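You operate a simulated robot arm through the tools that you are given. There is no shell and no other tool.

You run a simulated two-armed robot. Do the job below in one go: nothing can be reset, and whatever is moved stays where it is left.

TASK
Soak the red and blue soak cartridges with the smallest pod, then drain them.
Fine: both stand in the bath well before the pod is pressed, then on the bath rack; the other pods stay sealed, hands stay out of the bath. Set down upright: what you pick out.
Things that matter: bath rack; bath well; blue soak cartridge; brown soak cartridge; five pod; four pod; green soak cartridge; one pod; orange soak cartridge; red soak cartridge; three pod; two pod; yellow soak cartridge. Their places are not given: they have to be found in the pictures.

The check looks at the end state, three seconds after you hand in, the way a careful person would. Anything else that was tipped, shoved, dropped, spilled or broken makes it a failure.

THE ROBOT
Two 7-joint arms with fingered hands on one trunk that stands fixed in place. Base frame: the origin is at the foot of the trunk, x ahead of it, y to its left, z up. Lengths are in m, angles in rad, forces in N, time in s.
The left shoulder is at [0.05, 0.214, 0.869], the right one opposite. With the tool pointing down near the work surface each hand reaches from about 0.4 to 0.9 m from the base axis, measured 20 degrees to its own side. Payload 3 kg a hand.
The tool frame of a hand sits at the grasp point between the pads (the TCP): z along the fingers, y along the line on which they close. The tips reach 0.026 m beyond it. Largest opening 0.132 m; the body of the gripper starts 0.073 m behind the TCP. The gripper is a hand of 3 fingers: y runs from the thumb to the fingers, the wrist lies at [0, 0, -0.229] in the tool frame, and closing takes about 1.5 s.
Orientation is that of the tool frame in the base frame, as a unit quaternion [x, y, z, w]. With the fingers straight down and closing along the base's y, the tool's x points along the base's -x, its y along +y and its z along -z.

THE INTERFACE
- The arms move only by the tool move_arm. It takes "left_moves", "right_moves" or both (then of equal length, played together; a hand with none holds still); each is a list of rows, each a list of 7 numbers: the shift along the tool's x, y, z in m, then the turn, a rotation vector about the tool's x, y, z in rad, then the finger opening in m, from 0 to 0.132. In form: [[x, y, z, rx, ry, rz, gripper], ...]. A call has 1 to 20 rows; each row is the pose to reach, as a shift and turn from the pose commanded when the call began, along the tool's axes at that moment. A row lasts 0.2 s, in which the tool goes at most 0.05 m and 0.15 rad; a call with a longer step from one row to the next is refused whole, and so is a gripper value outside its range. A pose out of reach is approached as far as the arm can. The call stops where the force on the tool passes 40 N (or 10 N more than at its start, if that is more) or the arm is blocked; 0.2 s more then pass. Each finger travels about 0.072 m/s and halts on what it meets, pressing with about 31 N; the grip force reading is that of the motor and also rises with nothing between the fingers. The clock runs only during rows and for 0.2 s after the last one: add rows that repeat a pose to give the fingers time. The reply holds the time, the measured pose of the TCP, the force on the tool along the base axes, the opening and the grip force, in the units named above and with some noise, with the torque about the TCP (base axes, N m) and any sound that the robot's microphone picked up.
- Cameras (640 x 400 px; columns grow to the right, rows downward): "scene" is now at [0.0294, 0.0203, 1.4968]; the picture's right is [0.24, -0.97, 0.00], its down [-0.66, -0.16, -0.73] and it looks along [0.71, 0.18, -0.68] (base axes); focal length 346 px, centre (320, 200). "left" rides on the left gripper at [-0.062, 0.003, -0.092] in its tool frame; the picture's right is [-0.05, -1.00, 0.00], its down [0.83, -0.04, -0.56] and it looks along [0.55, -0.03, 0.83] (tool axes); focal length 230 px, centre (320, 200). "right" rides on the right gripper at [0.062, 0.003, -0.092] in its tool frame; the picture's right is [-0.05, 1.00, 0.00], its down [-0.83, -0.04, -0.55] and it looks along [-0.55, -0.03, 0.83] (tool axes); focal length 230 px, centre (320, 200).
- grab_frame(camera): a new picture of that camera. No time passes.
- hand_shape(shape, hand): the hand has 3 fingers and takes this shape, open, in about a second: jaw (thumb against the fingers, like two jaws); tri (thumb and two fingers); tip (a fingertip pinch); poke (one finger out to press); point (the index stretched); flat (the hand flat); cup (the hand cupped); fist (a fist). The gripper value then closes the fingers along that shape, each until it touches; the sizes above hold for jaw. It gives what a move gives, with no picture.
- head_to(pan, tilt): turns the head with the scene camera to pan (to the left, within 1.501 rad either way) and tilt (down, from -0.506 to 1.204), counted from straight ahead of the robot. It gives what a move gives.
- measure_at(camera, pixels): there is no depth. For up to 12 entries [column, row, z] of the newest picture of that camera ("zoom" is the newest enlarged one), the place [x, y] in the base frame at which the ray of that pixel passes the height z, good to about 0.002 m. No time passes.
- close_up(camera, box): a new picture of the part [left, top, right, bottom] of that camera's present view, enlarged. No time passes.
- sign_off(): hands the job in; it is judged then, once.

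Open the grippers and draw the arms clear of the work before you hand the job in, unless the task says otherwise.

The tools are called after ">>>" as name(argument=value, ...) on one line, values as JSON. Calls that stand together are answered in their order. move_arm: Moves the arms, as the interface text tells. Its arguments: {"type":"object","properties":{"left_moves":{"type":"array"},"right_moves":{"type":"array"}},"required":[]} The other tools are called the same way: hand_shape (shape, hand) gives the hand a shape; head_to (pan, tilt) turns the head that bears the scene camera; grab_frame (camera) takes a picture; measure_at (camera, pixels) gives the place at which the rays of pixels pass given heights; close_up (camera, box) takes an enlarged picture of a part of a camera's view; sign_off () hands the job in.

At the start:

```text
clock: 0.0
left_position: [0.5991, 0.1979, 1.0808]
left_tcp_rot: [0.001, 1.0, -0.001, 0.0]
left_force: [-0.2, -0.2, -0.1]
left_ft_torque: [0.01, 0.01, -0.02]
left_finger_gap: 0.1321
left_finger_force: 0.1
left_shape: jaw
right_position: [0.6815, -0.3218, 1.0182]
right_tcp_rot: [-0.001, 1.0, 0.0, 0.0]
right_force: [-0.2, 0.8, 0.5]
right_ft_torque: [-0.02, 0.02, -0.02]
right_finger_gap: 0.1322
right_finger_force: 0.1
right_shape: jaw
head pan, tilt: [0.243, 0.75]
```

scene: 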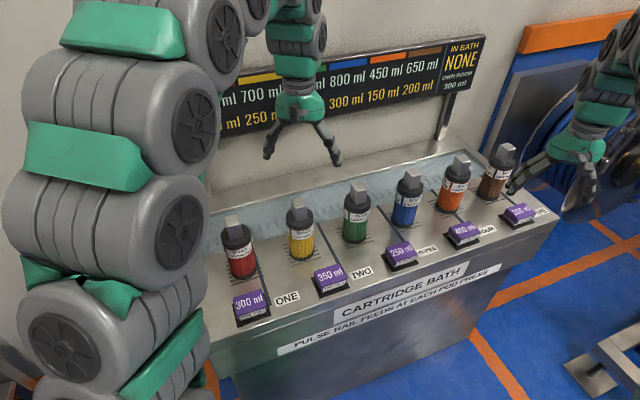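
right: 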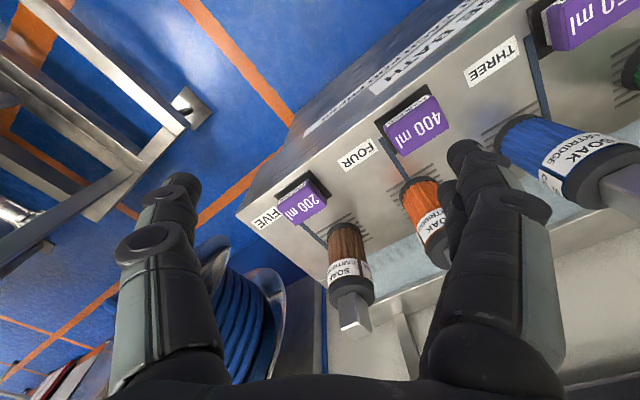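
left: 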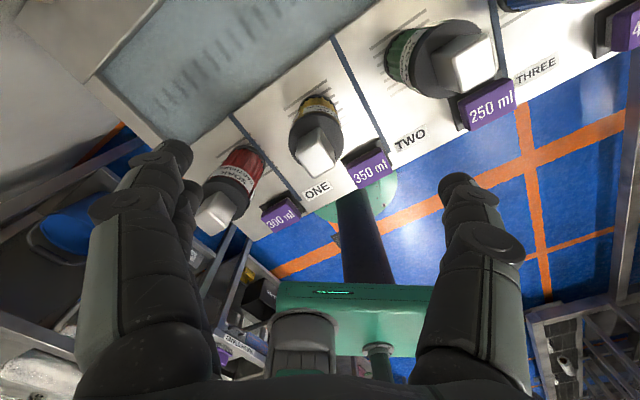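

The scene shows a bath with five pods (300, 350, 250, 400, 200 ml) and six cartridges, and a sign partly hidden by the left arm. I zoom on the sign and the bath first.

>>> close_up(camera="scene", box=[200, 20, 500, 160])

>>> close_up(camera="scene", box=[200, 130, 560, 360])

```text
2.13 times, centred on (350, 90) of scene
```

zoom: 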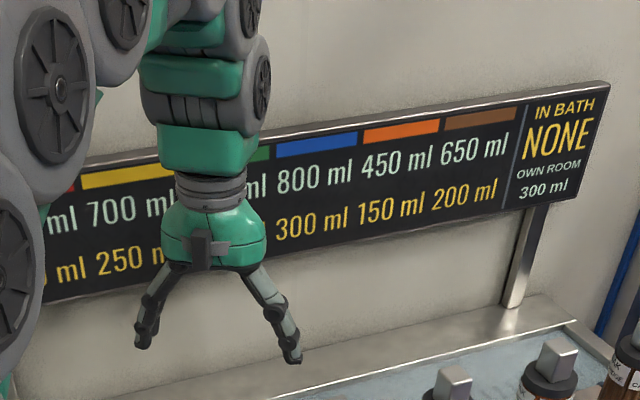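

```text
1.74 times, centred on (380, 245) of scene
```

zoom: 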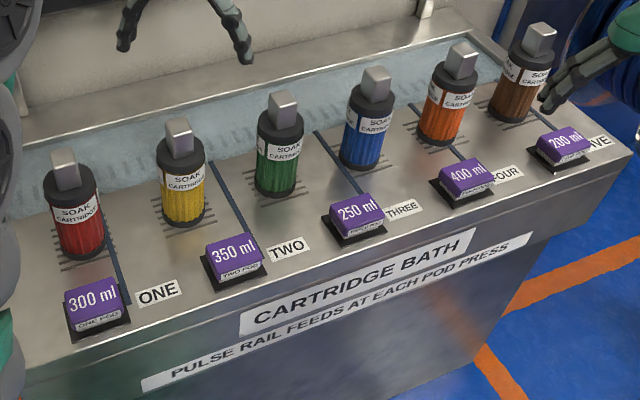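

The left arm hides the sign's left half. I turn the head left to see what is there before moving the arm.

>>> head_to(pan=0.9, tilt=0.5)

>>> grab_frame(camera="scene")

```text
clock: 1.0
left_position: [0.5985, 0.1989, 1.0807]
left_tcp_rot: [0.0, 1.0, 0.0, 0.0]
left_force: [-0.4, 0.5, 0.0]
left_ft_torque: [0.06, -0.03, 0.01]
left_finger_gap: 0.1318
left_finger_force: 0.0
left_shape: jaw
right_position: [0.6809, -0.3211, 1.0187]
right_tcp_rot: [0.0, 1.0, 0.0, 0.0]
right_force: [-0.5, 0.0, 0.0]
right_ft_torque: [0.01, 0.01, -0.01]
right_finger_gap: 0.1316
right_finger_force: 0.0
right_shape: jaw
head pan, tilt: [0.901, 0.499]
```

```text
taken
```

scene: 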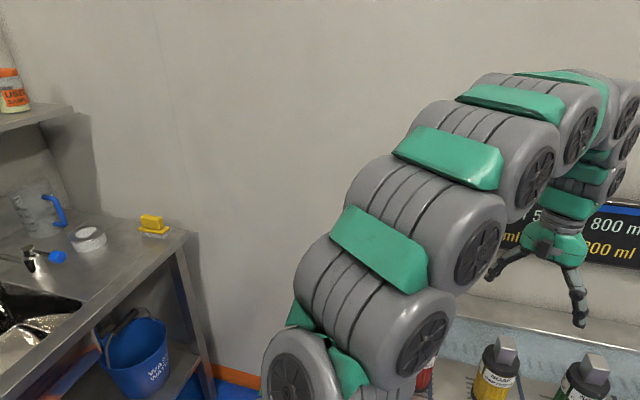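

The space to the left of the arm is free (bench starts at about column 200 further left). I draw the left hand back and to the left at its present height.

>>> move_arm(left_moves=[[0.03, 0.03, 0, 0, 0, 0, 0.132], [0.06, 0.06, 0, 0, 0, 0, 0.132], [0.09, 0.09, 0, 0, 0, 0, 0.132], [0.12, 0.12, 0, 0, 0, 0, 0.132], [0.15, 0.15, 0, 0, 0, 0, 0.132], [0.17, 0.19, 0, 0, 0, 0, 0.132], [0.19, 0.23, 0, 0, 0, 0, 0.132], [0.2, 0.27, 0, 0, 0, 0, 0.132]])

>>> head_to(pan=0.35, tilt=0.65)

>>> grab_frame(camera="scene")

```text
clock: 2.8
left_position: [0.4012, 0.4678, 1.0824]
left_tcp_rot: [0.001, 1.0, 0.0, 0.0]
left_force: [1.4, 0.5, 0.1]
left_ft_torque: [-0.01, 0.03, 0.02]
left_finger_gap: 0.1317
left_finger_force: 0.0
left_shape: jaw
right_position: [0.6817, -0.3207, 1.0178]
right_tcp_rot: [-0.001, 1.0, 0.001, 0.0]
right_force: [-0.4, -0.5, 0.5]
right_ft_torque: [-0.01, -0.04, 0.06]
right_finger_gap: 0.1317
right_finger_force: 0.0
right_shape: jaw
head pan, tilt: [0.901, 0.499]
```

```text
clock: 3.8
left_position: [0.402, 0.468, 1.0818]
left_tcp_rot: [0.0, 1.0, 0.0, 0.0]
left_force: [0.0, -0.9, 0.2]
left_ft_torque: [-0.03, 0.02, 0.01]
left_finger_gap: 0.1316
left_finger_force: 0.0
left_shape: jaw
right_position: [0.6805, -0.3216, 1.0181]
right_tcp_rot: [0.0, 1.0, 0.0, 0.0]
right_force: [0.2, 0.1, -0.6]
right_ft_torque: [-0.01, 0.0, -0.03]
right_finger_gap: 0.1319
right_finger_force: 0.2
right_shape: jaw
head pan, tilt: [0.351, 0.649]
```

```text
taken
```

scene: 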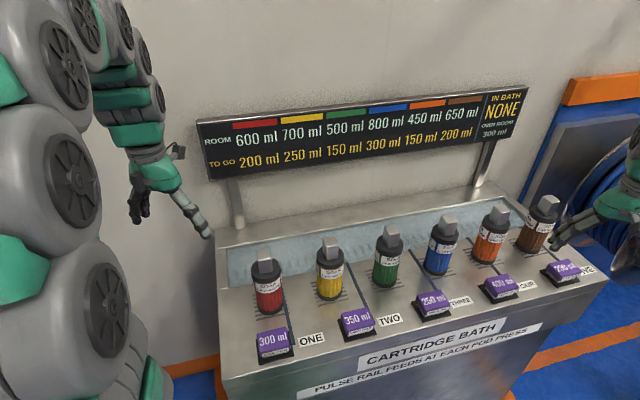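

>>> close_up(camera="scene", box=[190, 80, 540, 190])

>>> close_up(camera="scene", box=[200, 190, 420, 330])

>>> close_up(camera="scene", box=[400, 180, 620, 320])

>>> close_up(camera="scene", box=[200, 270, 560, 400])

```text
1.83 times, centred on (365, 135) of scene
```

zoom: 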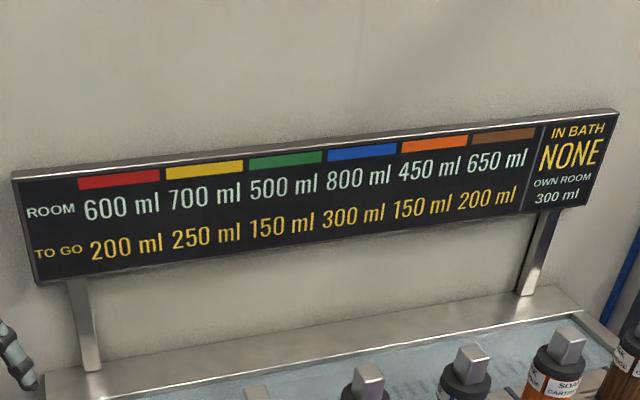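

```text
2.86 times, centred on (310, 260) of scene
```

zoom: 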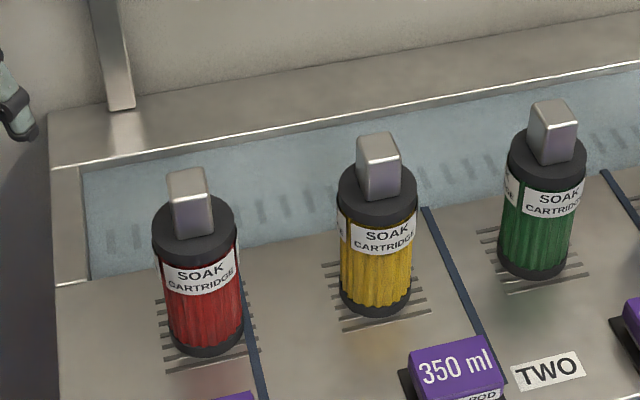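

```text
2.86 times, centred on (510, 250) of scene
```

zoom: 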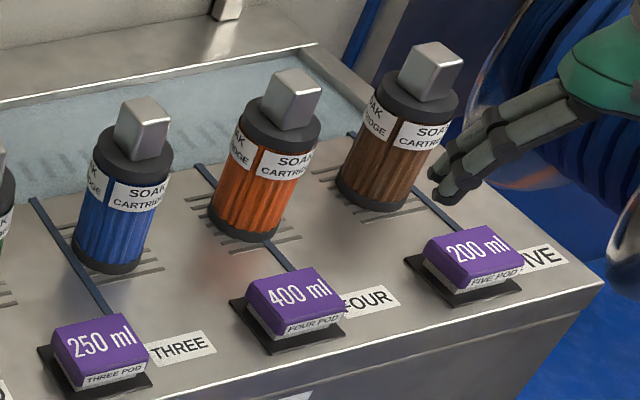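

```text
1.78 times, centred on (380, 335) of scene
```

zoom: 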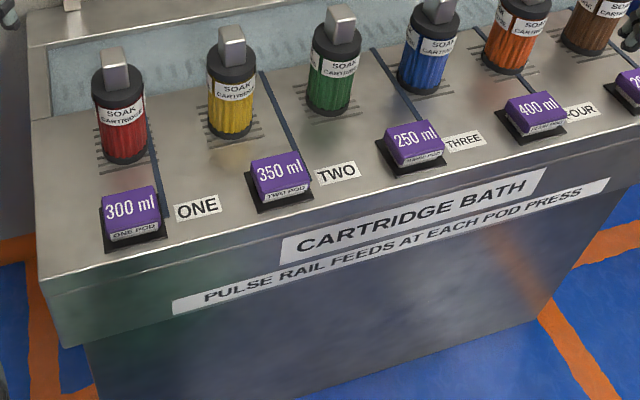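

The sign lists ROOM 600/700/500/800/450/650 and TO GO 200/250/150/300/150/200, IN BATH NONE; the smallest pod is FIVE at 200 ml. I need the geometry now, so I take wrist pictures to triangulate against the scene picture.

>>> grab_frame(camera="right")

>>> grab_frame(camera="scene")

>>> measure_at(camera="scene", pixels=[[216, 243, 0.7], [216, 243, 0.8], [216, 243, 0.9], [607, 269, 0.7], [607, 269, 0.8], [607, 269, 0.9], [228, 375, 0.7], [228, 375, 0.8], [228, 375, 0.9]])

>>> close_up(camera="right", box=[230, 60, 550, 260])

```text
taken
```

right: 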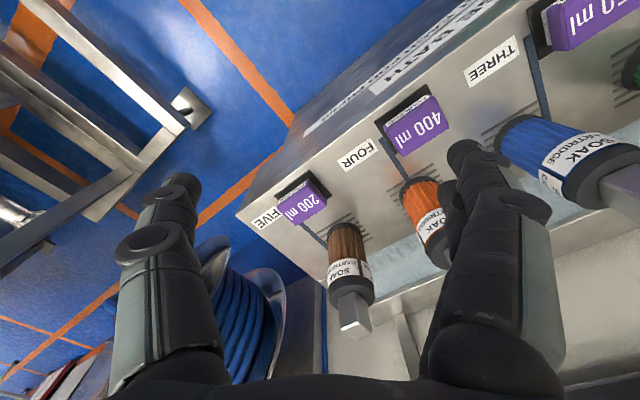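

```text
taken
```

scene: 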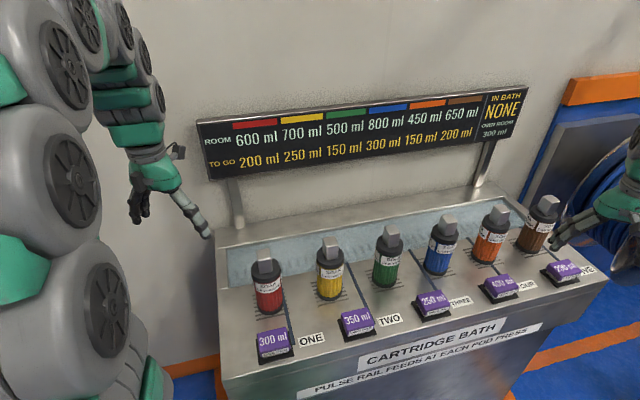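

```text
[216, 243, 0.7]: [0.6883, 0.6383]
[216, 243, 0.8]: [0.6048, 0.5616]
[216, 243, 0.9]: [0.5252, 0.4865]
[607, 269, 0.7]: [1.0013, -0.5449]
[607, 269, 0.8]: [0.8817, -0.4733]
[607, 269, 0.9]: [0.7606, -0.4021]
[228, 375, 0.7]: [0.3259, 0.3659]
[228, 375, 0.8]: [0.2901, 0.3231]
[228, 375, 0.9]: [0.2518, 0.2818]
```

```text
2.00 times, centred on (390, 160) of right
```

zoom: 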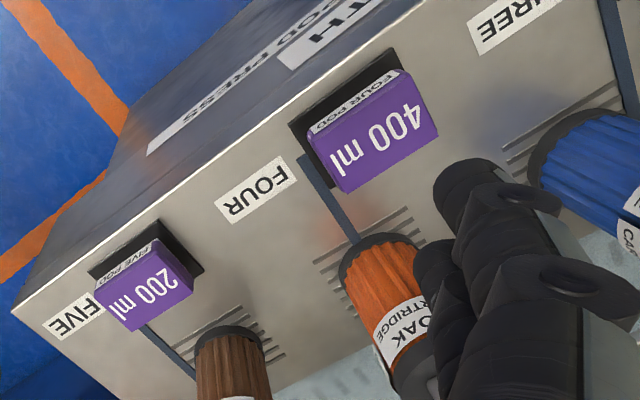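

The FOUR label shows at right-camera (357,154) and scene (513,296); the FIVE label at right-camera (267,218) and scene (587,270). I measure both for the tabletop height.

>>> measure_at(camera="right", pixels=[[357, 154, 0.6], [357, 154, 0.7], [357, 154, 0.8], [237, 214, 0.6], [237, 214, 0.7], [237, 214, 0.8]])

>>> close_up(camera="scene", box=[450, 230, 630, 340])

>>> measure_at(camera="scene", pixels=[[537, 287, 0.6], [537, 287, 0.7], [537, 287, 0.8], [607, 276, 0.6], [607, 276, 0.7], [607, 276, 0.8]])

```text
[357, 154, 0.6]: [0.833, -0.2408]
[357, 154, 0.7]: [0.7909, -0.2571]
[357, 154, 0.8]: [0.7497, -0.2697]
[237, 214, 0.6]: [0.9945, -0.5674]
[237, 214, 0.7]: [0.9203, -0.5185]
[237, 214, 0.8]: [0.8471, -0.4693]
```

```text
3.56 times, centred on (540, 285) of scene
```

zoom: 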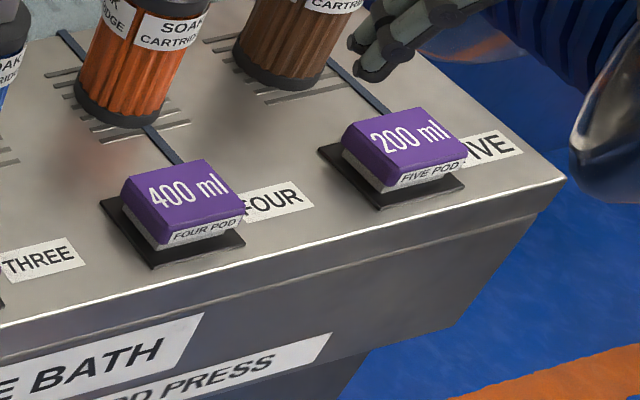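

```text
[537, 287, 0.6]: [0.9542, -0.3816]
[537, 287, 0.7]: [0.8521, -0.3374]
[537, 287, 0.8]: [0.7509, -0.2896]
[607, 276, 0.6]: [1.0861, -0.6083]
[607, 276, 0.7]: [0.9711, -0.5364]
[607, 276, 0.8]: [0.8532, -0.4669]
```

Triangulation puts the bath top at about z = 0.80. I measure the cartridge bases, pods, well edges at that height.

>>> close_up(camera="scene", box=[205, 190, 425, 330])

>>> measure_at(camera="zoom", pixels=[[200, 335, 0.8], [372, 295, 0.8], [530, 258, 0.8], [75, 275, 0.8], [70, 168, 0.8], [185, 350, 0.8], [195, 175, 0.95], [195, 220, 0.9]])

>>> close_up(camera="scene", box=[400, 180, 620, 320])

>>> measure_at(camera="zoom", pixels=[[110, 255, 0.8], [250, 225, 0.8], [370, 190, 0.8], [477, 255, 0.82], [300, 45, 0.8], [365, 105, 0.8]])

```text
2.86 times, centred on (315, 260) of scene
```

zoom: 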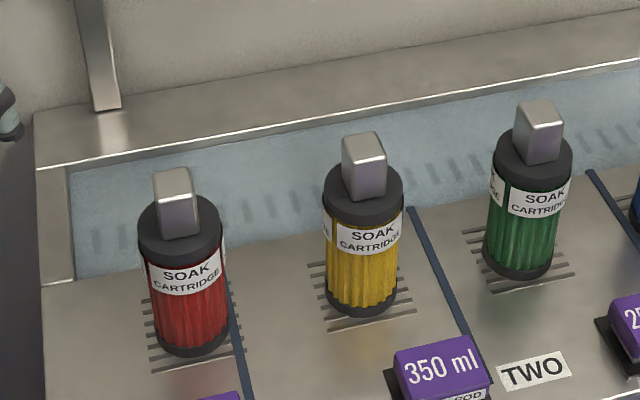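

```text
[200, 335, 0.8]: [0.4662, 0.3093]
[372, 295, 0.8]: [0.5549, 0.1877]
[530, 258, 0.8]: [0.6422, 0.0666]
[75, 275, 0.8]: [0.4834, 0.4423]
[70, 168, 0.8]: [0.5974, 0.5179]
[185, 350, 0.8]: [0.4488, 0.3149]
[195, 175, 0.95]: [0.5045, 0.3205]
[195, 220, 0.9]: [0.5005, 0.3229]
```

```text
2.86 times, centred on (510, 250) of scene
```

zoom: 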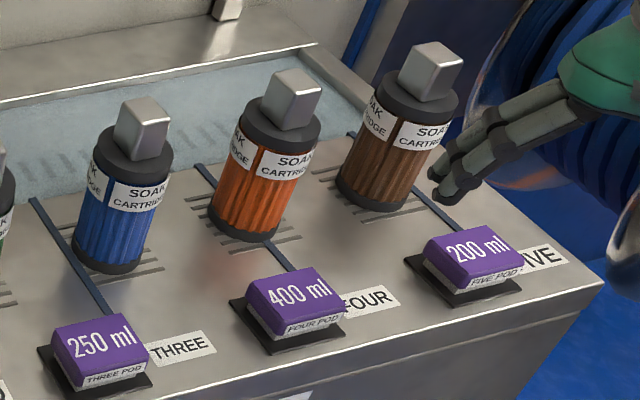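

```text
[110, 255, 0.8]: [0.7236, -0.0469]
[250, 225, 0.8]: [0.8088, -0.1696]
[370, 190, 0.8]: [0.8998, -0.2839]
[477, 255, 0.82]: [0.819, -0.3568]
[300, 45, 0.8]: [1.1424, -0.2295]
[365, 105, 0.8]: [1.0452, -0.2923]
```

Red stands near (0.46,0.31), blue near (0.72,-0.05), the five pod near (0.82,-0.36), and the bath is yawed about 37°. I turn the left hand to the bath's axes and raise it over the red/yellow end to look into the well.

>>> move_arm(left_moves=[[-0.02, -0.02, -0.02, 0, 0, -0.13, 0.132], [-0.04, -0.04, -0.04, 0, 0, -0.26, 0.132], [-0.06, -0.06, -0.06, 0, 0, -0.39, 0.132], [-0.09, -0.08, -0.08, 0, 0, -0.52, 0.132], [-0.12, -0.1, -0.1, 0, 0, -0.646, 0.132], [-0.15, -0.12, -0.12, 0, 0, -0.646, 0.132], [-0.18, -0.12, -0.12, 0, 0, -0.646, 0.132]])

>>> grab_frame(camera="left")

>>> grab_frame(camera="scene")

```text
clock: 5.4
left_position: [0.5787, 0.3476, 1.2015]
left_tcp_rot: [-0.319, 0.948, 0.0, -0.001]
left_force: [0.1, 1.0, 0.2]
left_ft_torque: [-0.01, 0.04, 0.01]
left_finger_gap: 0.1319
left_finger_force: 0.1
left_shape: jaw
right_position: [0.6809, -0.3202, 1.0174]
right_tcp_rot: [-0.001, 1.0, 0.0, 0.0]
right_force: [0.1, -0.5, -1.1]
right_ft_torque: [0.04, 0.01, -0.01]
right_finger_gap: 0.1318
right_finger_force: 0.0
right_shape: jaw
head pan, tilt: [0.351, 0.649]
```

```text
taken
```

left: 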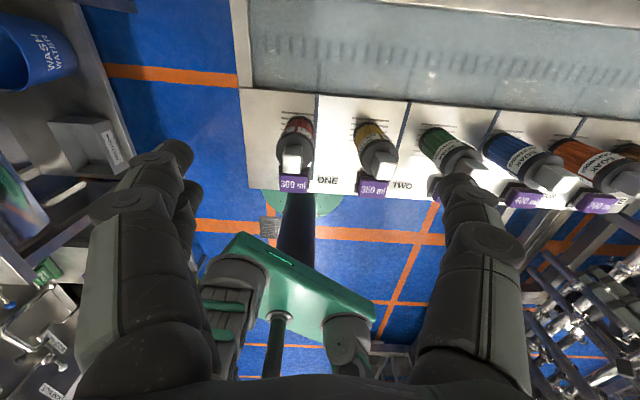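

```text
taken
```

scene: 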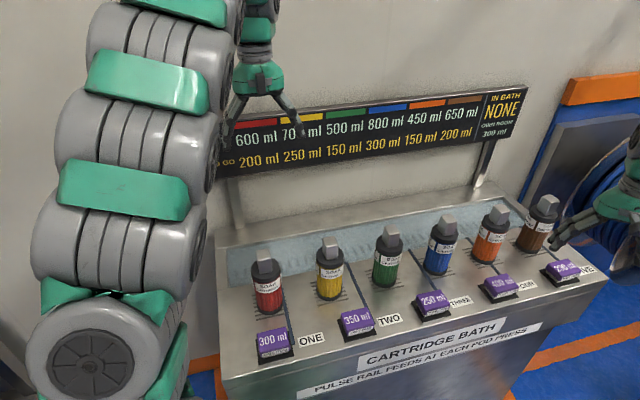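

The left picture shows the well (rows 10–90) and the cartridges aligned with the picture. I enlarge it.

>>> close_up(camera="left", box=[220, 0, 430, 130])

>>> close_up(camera="left", box=[230, 80, 440, 210])

>>> close_up(camera="left", box=[430, 20, 640, 220])

```text
3.05 times, centred on (325, 65) of left
```

zoom: 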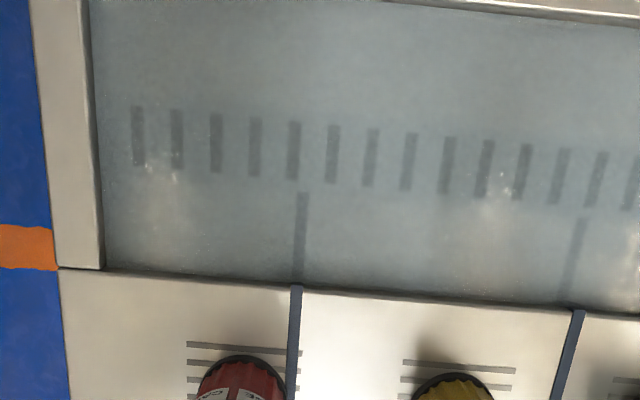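

```text
3.05 times, centred on (335, 145) of left
```

zoom: 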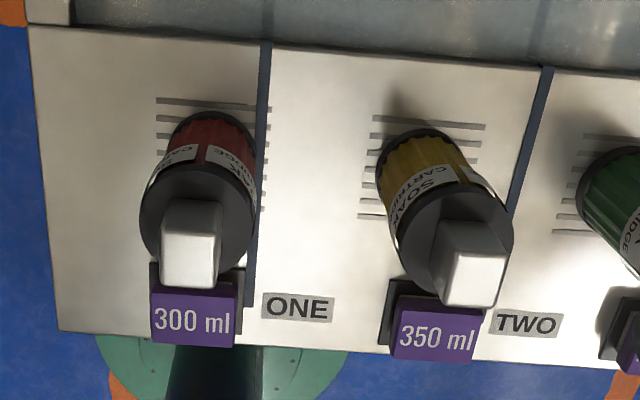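

```text
2.00 times, centred on (535, 120) of left
```

zoom: 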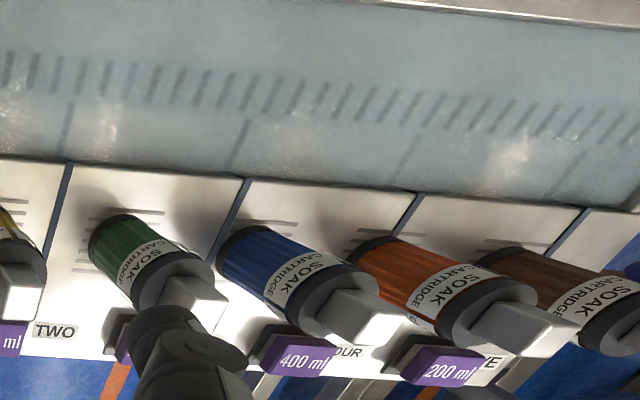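

The cartridges start on slotted strips (the rack ledge in front of the well); the well floor has a row of dashes. I triangulate the dashes between the scene and left views to get the well depth.

>>> close_up(camera="scene", box=[215, 215, 345, 295])

>>> close_up(camera="left", box=[230, 0, 350, 75])

>>> measure_at(camera="left", pixels=[[265, 45, 0.65], [265, 45, 0.7], [265, 45, 0.75], [265, 45, 0.8]])

```text
4.92 times, centred on (280, 255) of scene
```

zoom: 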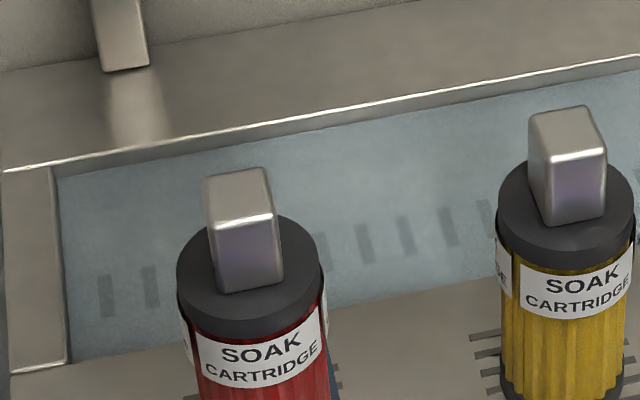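

```text
5.33 times, centred on (290, 38) of left
```

zoom: 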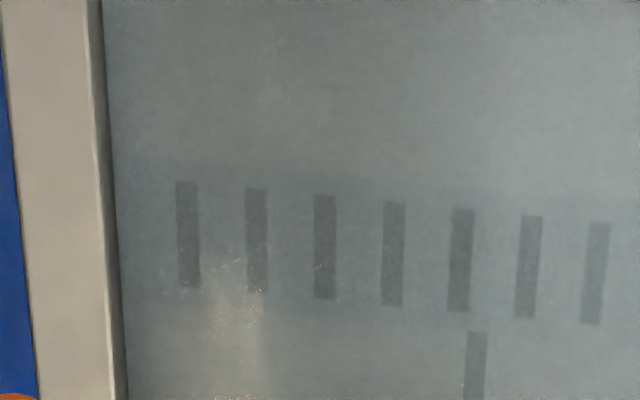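

```text
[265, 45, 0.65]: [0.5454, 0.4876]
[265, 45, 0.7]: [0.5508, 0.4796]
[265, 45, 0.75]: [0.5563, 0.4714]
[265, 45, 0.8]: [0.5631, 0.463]
```

First dash centre is at zoom (105,297), i.e. scene about (236.3,274.7); I measure it at several heights. Also the red handle's top face corners at about z=0.98.

>>> measure_at(camera="scene", pixels=[[236.3, 274.7, 0.65], [236.3, 274.7, 0.7], [236.3, 274.7, 0.75], [236.3, 274.7, 0.8]])

>>> close_up(camera="left", box=[260, 100, 340, 200])

```text
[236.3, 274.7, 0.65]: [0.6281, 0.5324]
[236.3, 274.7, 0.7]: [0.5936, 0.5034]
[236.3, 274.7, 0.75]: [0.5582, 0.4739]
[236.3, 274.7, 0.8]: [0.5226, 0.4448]
```

```text
4.00 times, centred on (300, 150) of left
```

zoom: 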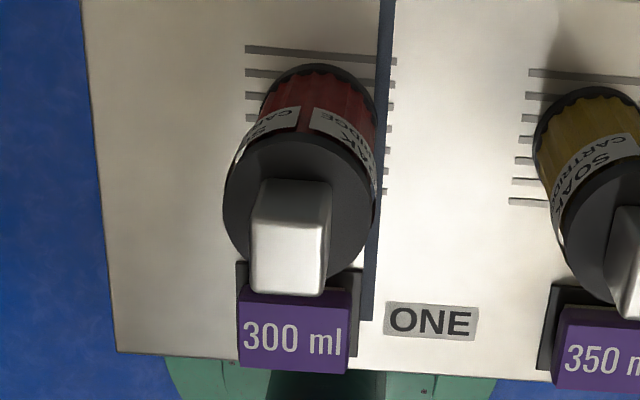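

The floor comes out at z ≈ 0.748, so the well is about 5 cm deep. Next I triangulate the red handle top: scene (263.3,253.4), left camera (292,165).

>>> measure_at(camera="scene", pixels=[[263.3, 253.4, 0.9], [263.3, 253.4, 0.94], [263.3, 253.4, 0.98], [263.3, 253.4, 1.02]])

>>> measure_at(camera="left", pixels=[[292, 165, 0.9], [292, 165, 0.94], [292, 165, 0.98], [292, 165, 1.02], [298, 118, 0.8], [283, 156, 0.8], [318, 156, 0.8], [285, 113, 0.8], [324, 113, 0.8]])

```text
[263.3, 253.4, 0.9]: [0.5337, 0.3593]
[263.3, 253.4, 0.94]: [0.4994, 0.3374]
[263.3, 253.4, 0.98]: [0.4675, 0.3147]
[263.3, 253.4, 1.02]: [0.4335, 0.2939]
```

```text
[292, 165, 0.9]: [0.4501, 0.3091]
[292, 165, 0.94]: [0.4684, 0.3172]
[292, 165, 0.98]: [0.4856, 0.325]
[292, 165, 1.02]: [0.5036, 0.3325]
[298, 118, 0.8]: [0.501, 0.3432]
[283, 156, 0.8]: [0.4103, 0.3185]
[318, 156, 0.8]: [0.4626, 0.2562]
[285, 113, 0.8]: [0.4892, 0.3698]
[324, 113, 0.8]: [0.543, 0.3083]
```

Handle top is at about (0.479,0.322,0.965), about 3 cm wide and aligned with the bath. I move the left hand above red to a hover with tips over the handle and check.

>>> move_arm(left_moves=[[0.03, 0.013, 0.01, 0, 0, 0, 0.132], [0.06, 0.026, 0.02, 0, 0, 0, 0.132], [0.095, 0.04, 0.03, 0, 0, 0, 0.12], [0.095, 0.04, 0.07, 0, 0, 0, 0.11], [0.095, 0.04, 0.11, 0, 0, 0, 0.1], [0.095, 0.04, 0.14, 0, 0, 0, 0.1], [0.095, 0.04, 0.16, 0, 0, 0, 0.1], [0.095, 0.04, 0.16, 0, 0, 0, 0.1]])

>>> grab_frame(camera="left")

>>> grab_frame(camera="scene")

```text
clock: 7.2
left_position: [0.4769, 0.3237, 1.042]
left_tcp_rot: [-0.317, 0.948, 0.001, 0.0]
left_force: [0.0, 1.1, 0.2]
left_ft_torque: [-0.02, 0.01, 0.01]
left_finger_gap: 0.1003
left_finger_force: 0.1
left_shape: jaw
right_position: [0.6806, -0.3194, 1.0171]
right_tcp_rot: [-0.001, 1.0, 0.0, 0.0]
right_force: [-0.3, -0.2, 0.2]
right_ft_torque: [0.0, -0.01, 0.03]
right_finger_gap: 0.1319
right_finger_force: 0.1
right_shape: jaw
head pan, tilt: [0.351, 0.649]
```

```text
taken
```

left: 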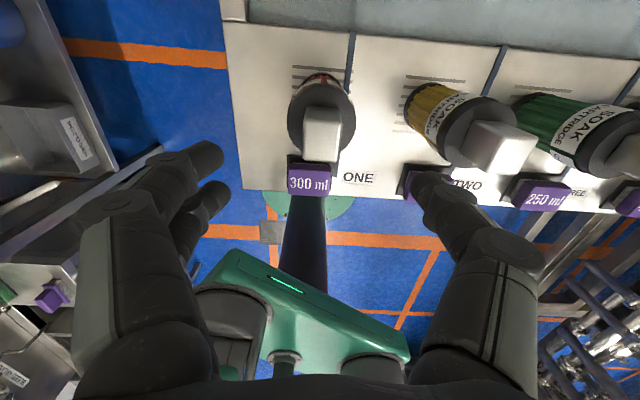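

```text
taken
```

scene: 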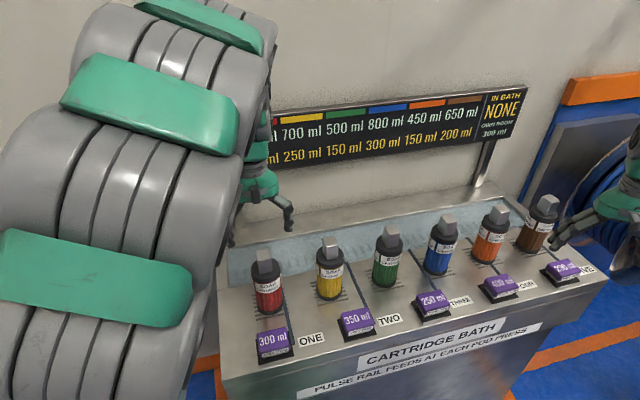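

TCP is at (0.477,0.324,1.042); a handle top 7.7 cm below should appear at about (320,143). I zoom to check the actual face centre.

>>> close_up(camera="left", box=[260, 60, 380, 200])

```text
2.86 times, centred on (320, 130) of left
```

zoom: 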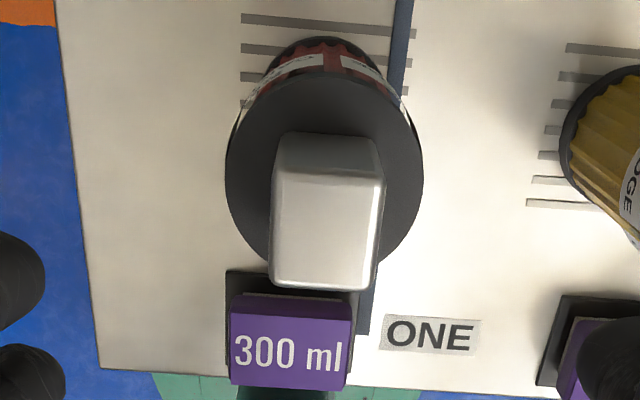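

The face centre is at about (322,141): within 2 mm. I descend to z≈0.955 with the fingers open, then close.

>>> move_arm(left_moves=[[0, -0.0018, 0.025, 0, 0, 0, 0.1], [0, -0.0018, 0.05, 0, 0, 0, 0.1], [0, -0.0018, 0.07, 0, 0, 0, 0.1], [0, -0.0018, 0.087, 0, 0, 0, 0.1], [0, -0.0018, 0.087, 0, 0, 0, 0.1]])

>>> grab_frame(camera="left")

>>> close_up(camera="scene", box=[200, 180, 360, 340])

```text
clock: 8.4
left_position: [0.4762, 0.3219, 0.9559]
left_tcp_rot: [-0.317, 0.948, 0.0, 0.0]
left_force: [0.2, -0.3, -0.6]
left_ft_torque: [-0.01, -0.02, 0.01]
left_finger_gap: 0.1004
left_finger_force: 0.1
left_shape: jaw
right_position: [0.6796, -0.3211, 1.0178]
right_tcp_rot: [0.0, 1.0, 0.0, 0.0]
right_force: [-0.1, -0.8, -0.4]
right_ft_torque: [0.01, 0.01, -0.01]
right_finger_gap: 0.1317
right_finger_force: 0.1
right_shape: jaw
head pan, tilt: [0.351, 0.649]
```

```text
taken
```

left: 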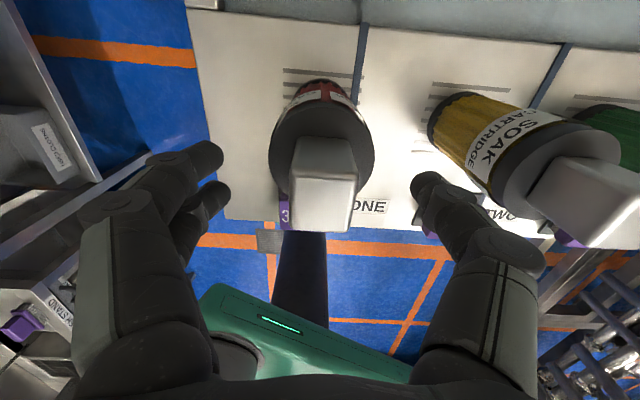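

```text
2.50 times, centred on (280, 260) of scene
```

zoom: 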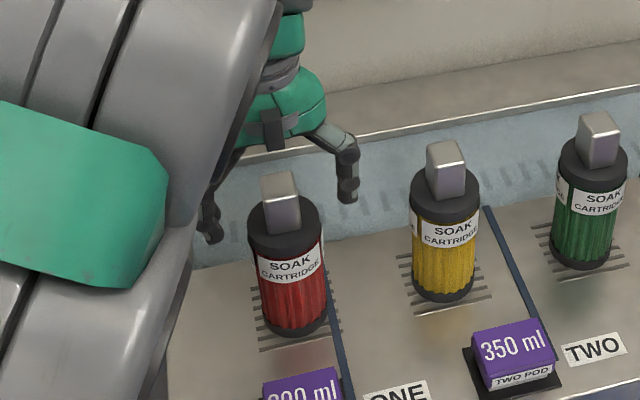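

The handle sits between the fingers, about centred (face centre near (322,200)). I nudge 3 mm toward it and close.

>>> move_arm(left_moves=[[-0.003, 0, 0, 0, 0, 0, 0.1], [-0.003, 0, 0, 0, 0, 0, 0.07], [-0.003, 0, 0, 0, 0, 0, 0.05], [-0.003, 0, 0, 0, 0, 0, 0.035], [-0.003, 0, 0, 0, 0, 0, 0.02], [-0.003, 0, 0, 0, 0, 0, 0.02], [-0.003, 0, 0, 0, 0, 0, 0.02], [-0.003, 0, 0, 0, 0, 0, 0.02]])

>>> grab_frame(camera="left")

>>> close_up(camera="scene", box=[200, 180, 360, 340])

```text
clock: 10.2
left_position: [0.48, 0.3236, 0.9553]
left_tcp_rot: [-0.317, 0.948, 0.0, 0.0]
left_force: [0.5, 0.3, -0.1]
left_ft_torque: [-0.01, 0.03, 0.0]
left_finger_gap: 0.0239
left_finger_force: 31.2
left_shape: jaw
right_position: [0.6809, -0.3217, 1.0179]
right_tcp_rot: [0.0, 1.0, 0.0, 0.0]
right_force: [-0.3, -0.6, 1.0]
right_ft_torque: [0.05, -0.04, -0.01]
right_finger_gap: 0.1317
right_finger_force: 0.0
right_shape: jaw
head pan, tilt: [0.351, 0.649]
```

```text
taken
```

left: 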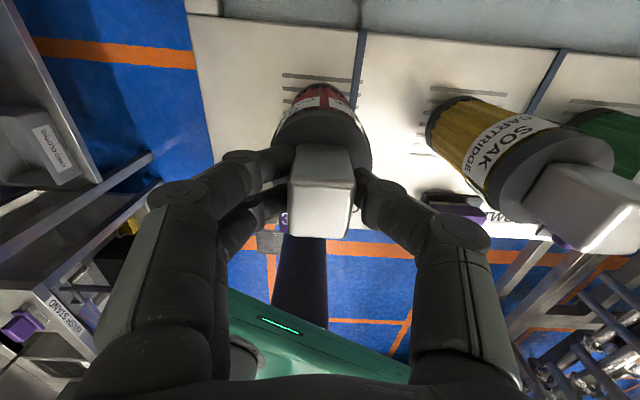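

```text
2.50 times, centred on (280, 260) of scene
```

zoom: 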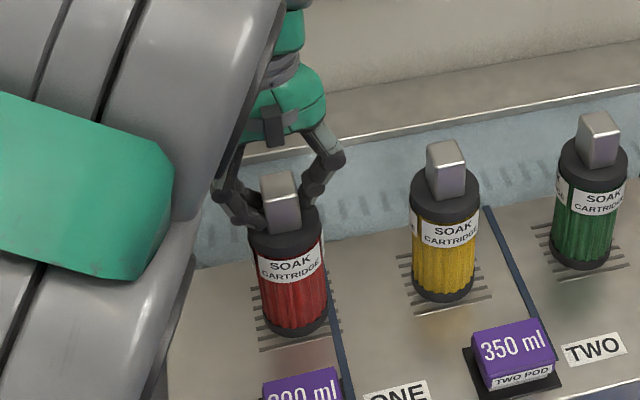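

Gripped at gap 0.024. Before moving over the well I check how low the sign hangs, measuring its lower edge and post feet.

>>> grab_frame(camera="scene")

>>> measure_at(camera="scene", pixels=[[478, 188, 0.8], [475, 196, 0.8], [513, 139, 0.95], [513, 139, 1.0], [513, 139, 1.05], [513, 139, 1.1], [345, 165, 1.0], [345, 165, 1.05], [527, 88, 1.1], [527, 88, 1.2]])

```text
taken
```

scene: 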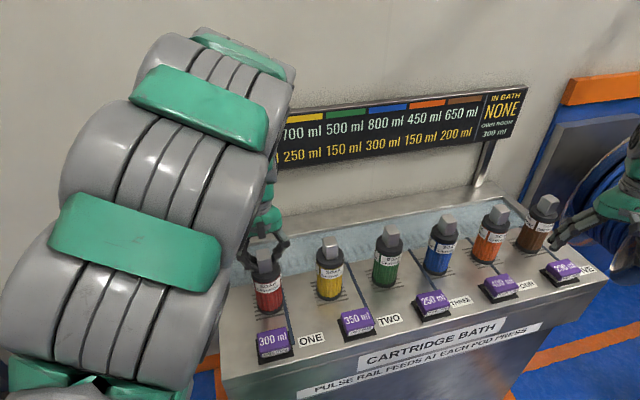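

```text
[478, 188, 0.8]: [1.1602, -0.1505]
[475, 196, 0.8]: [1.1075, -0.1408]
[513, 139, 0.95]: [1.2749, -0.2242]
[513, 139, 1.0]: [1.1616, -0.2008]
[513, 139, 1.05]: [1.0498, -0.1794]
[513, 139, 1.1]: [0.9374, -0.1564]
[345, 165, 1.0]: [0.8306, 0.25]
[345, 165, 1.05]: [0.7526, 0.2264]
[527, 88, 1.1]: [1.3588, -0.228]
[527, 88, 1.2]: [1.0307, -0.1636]
```

The sign's lower edge is near z≈0.99 at v≈0.82, so the hand clears it by a few centimetres with the cartridge at the well's middle. I lift red 5 cm first.

>>> move_arm(left_moves=[[0, 0, -0.015, 0, 0, 0, 0.015], [0, 0, -0.03, 0, 0, 0, 0.015], [0, 0, -0.055, 0, 0, 0, 0.015], [-0.02, 0, -0.055, 0, 0, 0, 0.015], [-0.04, 0, -0.055, 0, 0, 0, 0.015], [-0.06, 0, -0.055, 0, 0, 0, 0.015], [-0.08, 0, -0.055, 0, 0, 0, 0.015], [-0.1, 0, -0.055, 0, 0, 0, 0.015], [-0.11, 0, -0.055, 0, 0, 0, 0.015]])

>>> grab_frame(camera="scene")

>>> grab_frame(camera="left")

```text
clock: 12.2
left_position: [0.5719, 0.3908, 1.0093]
left_tcp_rot: [-0.317, 0.948, -0.001, -0.001]
left_force: [-0.1, 0.6, -3.2]
left_ft_torque: [0.0, -0.01, 0.04]
left_finger_gap: 0.0243
left_finger_force: 30.5
left_shape: jaw
right_position: [0.6805, -0.321, 1.0176]
right_tcp_rot: [-0.001, 1.0, 0.0, 0.001]
right_force: [0.4, 0.3, -0.1]
right_ft_torque: [0.01, -0.03, 0.01]
right_finger_gap: 0.132
right_finger_force: 0.1
right_shape: jaw
head pan, tilt: [0.351, 0.649]
```

```text
taken
```

scene: 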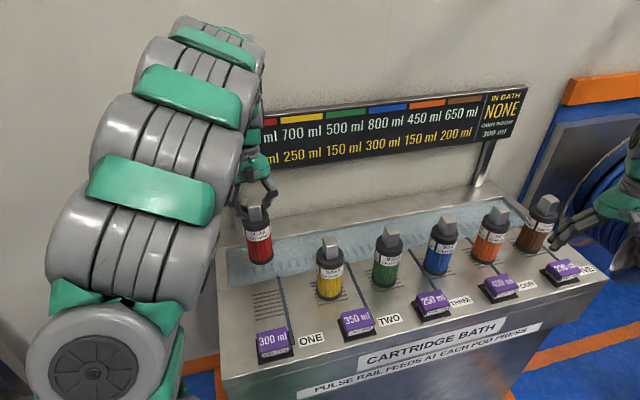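

```text
taken
```

left: 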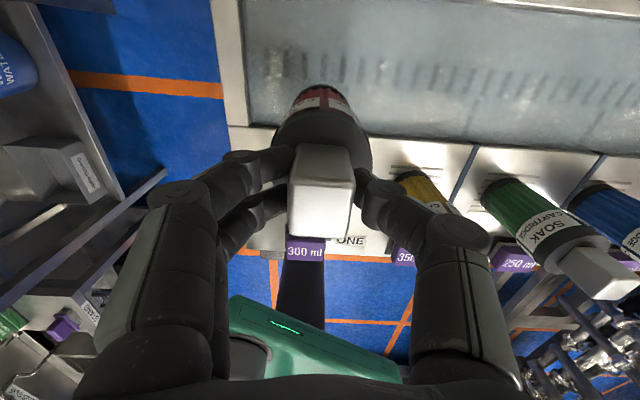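

Red hangs upright with the slotted rack patch now visible at (270,300). I move the last 3 cm over the well's middle slowly.

>>> move_arm(left_moves=[[-0.01, 0, 0, 0, 0, 0, 0.015], [-0.02, 0, 0, 0, 0, 0, 0.015], [-0.03, 0, 0, 0, 0, 0, 0.015]])

>>> close_up(camera="scene", box=[180, 100, 400, 290])

>>> grab_frame(camera="left")

```text
clock: 13.0
left_position: [0.5939, 0.4087, 1.0091]
left_tcp_rot: [-0.318, 0.948, 0.001, 0.0]
left_force: [-0.8, -0.7, -2.7]
left_ft_torque: [-0.01, 0.01, 0.02]
left_finger_gap: 0.0241
left_finger_force: 30.7
left_shape: jaw
right_position: [0.6816, -0.3201, 1.0187]
right_tcp_rot: [0.0, 1.0, 0.0, 0.0]
right_force: [-0.4, 0.5, 0.6]
right_ft_torque: [-0.02, 0.01, 0.01]
right_finger_gap: 0.1318
right_finger_force: 0.1
right_shape: jaw
head pan, tilt: [0.351, 0.649]
```

```text
2.11 times, centred on (290, 195) of scene
```

zoom: 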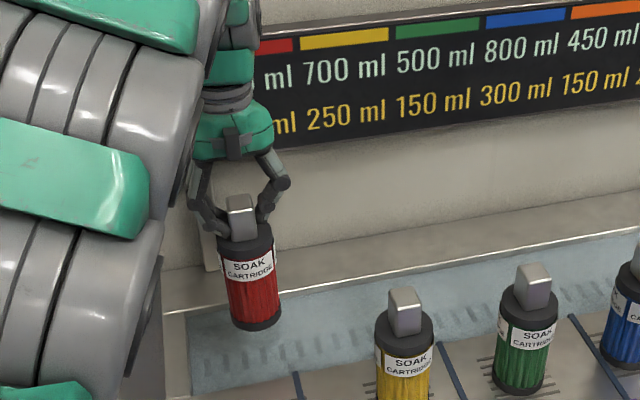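

```text
taken
```

left: 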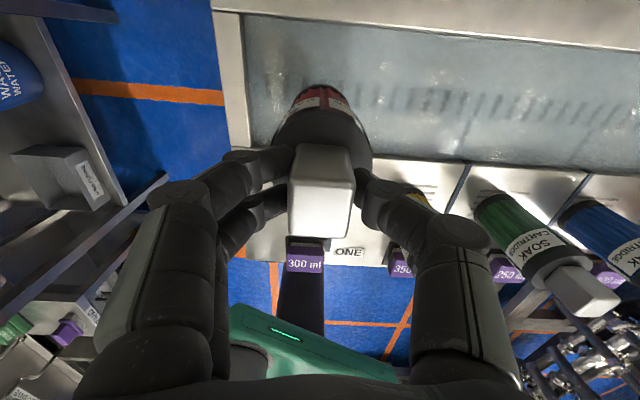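

Red is over the middle of the well (v≈0.72), clear of the sign. I lower it to just above the expected floor (bottom near z≈0.76).

>>> move_arm(left_moves=[[0, 0, 0.02, 0, 0, 0, 0.015], [0, 0, 0.04, 0, 0, 0, 0.015], [0, 0, 0.06, 0, 0, 0, 0.015], [0, 0, 0.075, 0, 0, 0, 0.015], [0, 0, 0.085, 0, 0, 0, 0.015], [0, 0, 0.095, 0, 0, 0, 0.015]])

>>> close_up(camera="scene", box=[180, 150, 380, 290])

```text
clock: 14.4
left_position: [0.5936, 0.4073, 0.915]
left_tcp_rot: [-0.317, 0.949, 0.0, 0.0]
left_force: [0.0, -0.8, 7.5]
left_ft_torque: [0.02, 0.06, 0.02]
left_finger_gap: 0.0245
left_finger_force: 31.0
left_shape: jaw
right_position: [0.6802, -0.3212, 1.017]
right_tcp_rot: [0.0, 1.0, 0.001, 0.001]
right_force: [0.6, -0.1, 0.4]
right_ft_torque: [0.0, 0.03, -0.01]
right_finger_gap: 0.1321
right_finger_force: 0.0
right_shape: jaw
head pan, tilt: [0.351, 0.649]
```

```text
2.86 times, centred on (280, 220) of scene
```

zoom: 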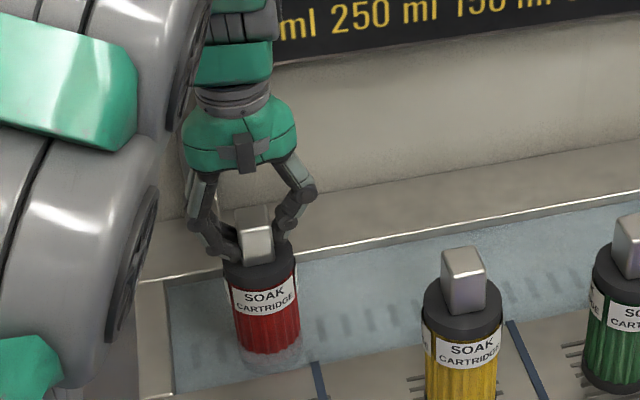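

The force rose to +7.5 N, so red now stands on the well floor with its base in the liquid. I release it and lift straight up.

>>> move_arm(left_moves=[[0, 0, 0, 0, 0, 0, 0.035], [0, 0, 0, 0, 0, 0, 0.06], [0, 0, 0, 0, 0, 0, 0.085], [0, 0, 0, 0, 0, 0, 0.1], [0, 0, 0, 0, 0, 0, 0.1], [0, 0, -0.02, 0, 0, 0, 0.1], [0, 0, -0.05, 0, 0, 0, 0.1], [0, 0, -0.09, 0, 0, 0, 0.1], [0, 0, -0.13, 0, 0, 0, 0.1], [0.03, 0, -0.15, 0, 0, 0, 0.1]])

>>> grab_frame(camera="scene")

>>> grab_frame(camera="left")

```text
clock: 16.6
left_position: [0.5728, 0.3886, 1.0643]
left_tcp_rot: [-0.317, 0.948, 0.0, 0.0]
left_force: [-0.8, 0.1, -1.0]
left_ft_torque: [0.01, -0.01, 0.01]
left_finger_gap: 0.0998
left_finger_force: 0.0
left_shape: jaw
right_position: [0.681, -0.3196, 1.0178]
right_tcp_rot: [0.0, 1.0, 0.0, 0.0]
right_force: [0.3, 0.3, -0.2]
right_ft_torque: [-0.01, 0.0, -0.01]
right_finger_gap: 0.132
right_finger_force: 0.1
right_shape: jaw
head pan, tilt: [0.351, 0.649]
```

```text
taken
```

scene: 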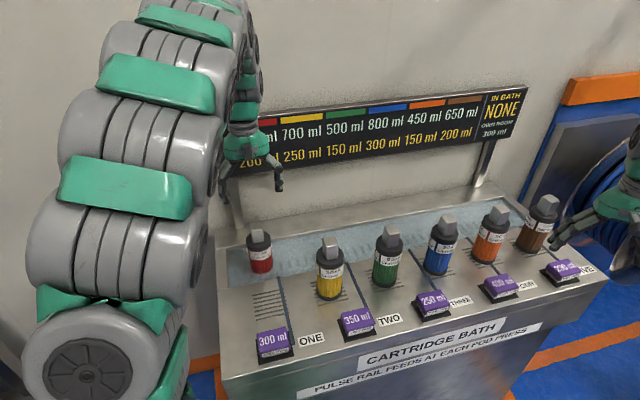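

```text
taken
```

left: 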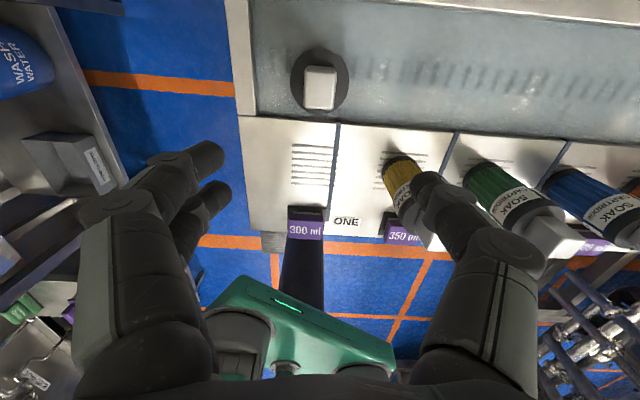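

Red stands upright in the well; the sign still reads IN BATH NONE. I now carry the open left hand along at height to hover over the blue cartridge near (0.738,-0.037).

>>> move_arm(left_moves=[[0.03, -0.03, -0.02, 0, 0, 0, 0.1], [0.06, -0.06, -0.03, 0, 0, 0, 0.1], [0.09, -0.09, -0.03, 0, 0, 0, 0.1], [0.12, -0.125, -0.03, 0, 0, 0, 0.1], [0.126, -0.165, -0.03, 0, 0, 0, 0.1], [0.126, -0.205, -0.03, 0, 0, 0, 0.1], [0.126, -0.245, -0.03, 0, 0, 0, 0.1], [0.126, -0.285, -0.03, 0, 0, 0, 0.1], [0.126, -0.325, -0.03, 0, 0, 0, 0.1], [0.126, -0.365, -0.03, 0, 0, 0, 0.1], [0.126, -0.405, -0.02, 0, 0, 0, 0.1], [0.126, -0.439, 0, 0, 0, 0, 0.1], [0.126, -0.439, 0.01, 0, 0, 0, 0.1]])

>>> grab_frame(camera="left")

>>> grab_frame(camera="scene")

```text
clock: 19.4
left_position: [0.7316, -0.037, 1.0529]
left_tcp_rot: [-0.318, 0.948, 0.0, 0.0]
left_force: [0.4, 0.1, 0.0]
left_ft_torque: [0.03, 0.02, -0.01]
left_finger_gap: 0.1002
left_finger_force: 0.1
left_shape: jaw
left hand out of reach, approached as far as the arm can: row 12
right_position: [0.6806, -0.3211, 1.0172]
right_tcp_rot: [0.0, 1.0, 0.0, 0.0]
right_force: [0.1, 0.6, 0.7]
right_ft_torque: [0.03, 0.0, 0.0]
right_finger_gap: 0.1321
right_finger_force: 0.1
right_shape: jaw
head pan, tilt: [0.351, 0.649]
```

```text
taken
```

left: 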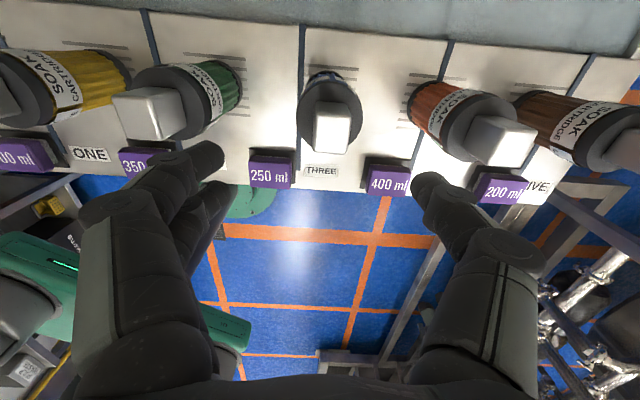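

```text
taken
```

scene: 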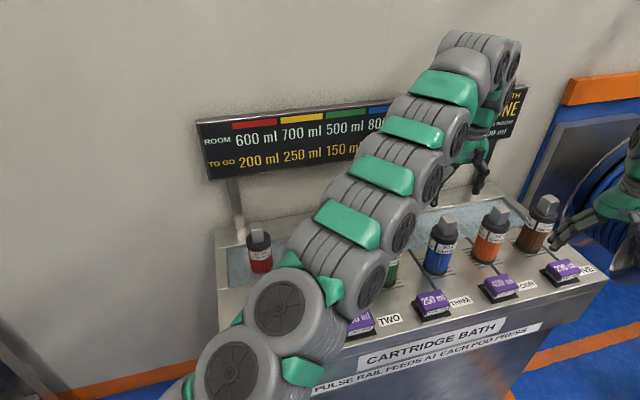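

The left hand hovers at (0.732,-0.037,1.053), near its reach limit; the blue handle shows around (330,128). I zoom for the offset.

>>> close_up(camera="left", box=[260, 60, 400, 200])

>>> measure_at(camera="left", pixels=[[331, 134, 0.965], [331, 137, 0.965]])

```text
2.86 times, centred on (330, 130) of left
```

zoom: 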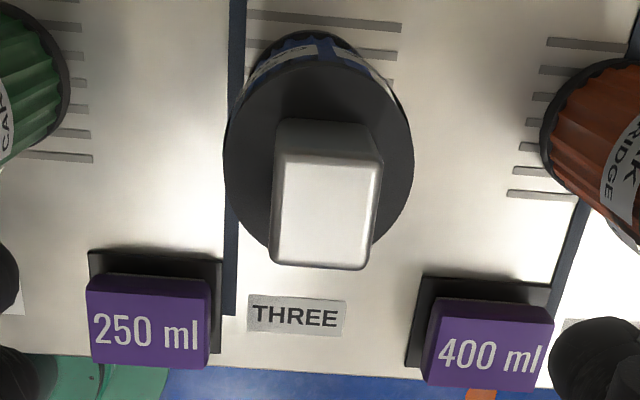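

```text
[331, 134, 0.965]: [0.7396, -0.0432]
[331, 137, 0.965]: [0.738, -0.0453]
```

Handle centre comes out near (0.7395,-0.0437). I lower part way, staying above the handle, and re-read since the commanded pose may differ from the measured one.

>>> move_arm(left_moves=[[0, -0.003, 0.01, 0, 0, 0, 0.1], [0, -0.006, 0.02, 0, 0, 0, 0.1], [0, -0.009, 0.03, 0, 0, 0, 0.1], [0, -0.009, 0.03, 0, 0, 0, 0.1]])

>>> close_up(camera="left", box=[260, 60, 400, 200])

```text
clock: 20.4
left_position: [0.7364, -0.0435, 1.024]
left_tcp_rot: [-0.317, 0.948, 0.0, 0.0]
left_force: [0.0, -0.3, -0.5]
left_ft_torque: [-0.02, 0.01, 0.0]
left_finger_gap: 0.1
left_finger_force: 0.1
left_shape: jaw
right_position: [0.6807, -0.3212, 1.0162]
right_tcp_rot: [0.0, 1.0, 0.0, 0.0]
right_force: [-1.0, -1.3, 0.2]
right_ft_torque: [0.02, 0.01, 0.02]
right_finger_gap: 0.1318
right_finger_force: 0.1
right_shape: jaw
head pan, tilt: [0.351, 0.649]
```

```text
2.86 times, centred on (330, 130) of left
```

zoom: 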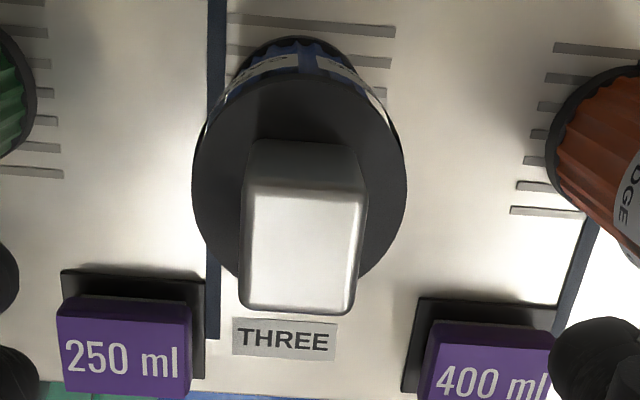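

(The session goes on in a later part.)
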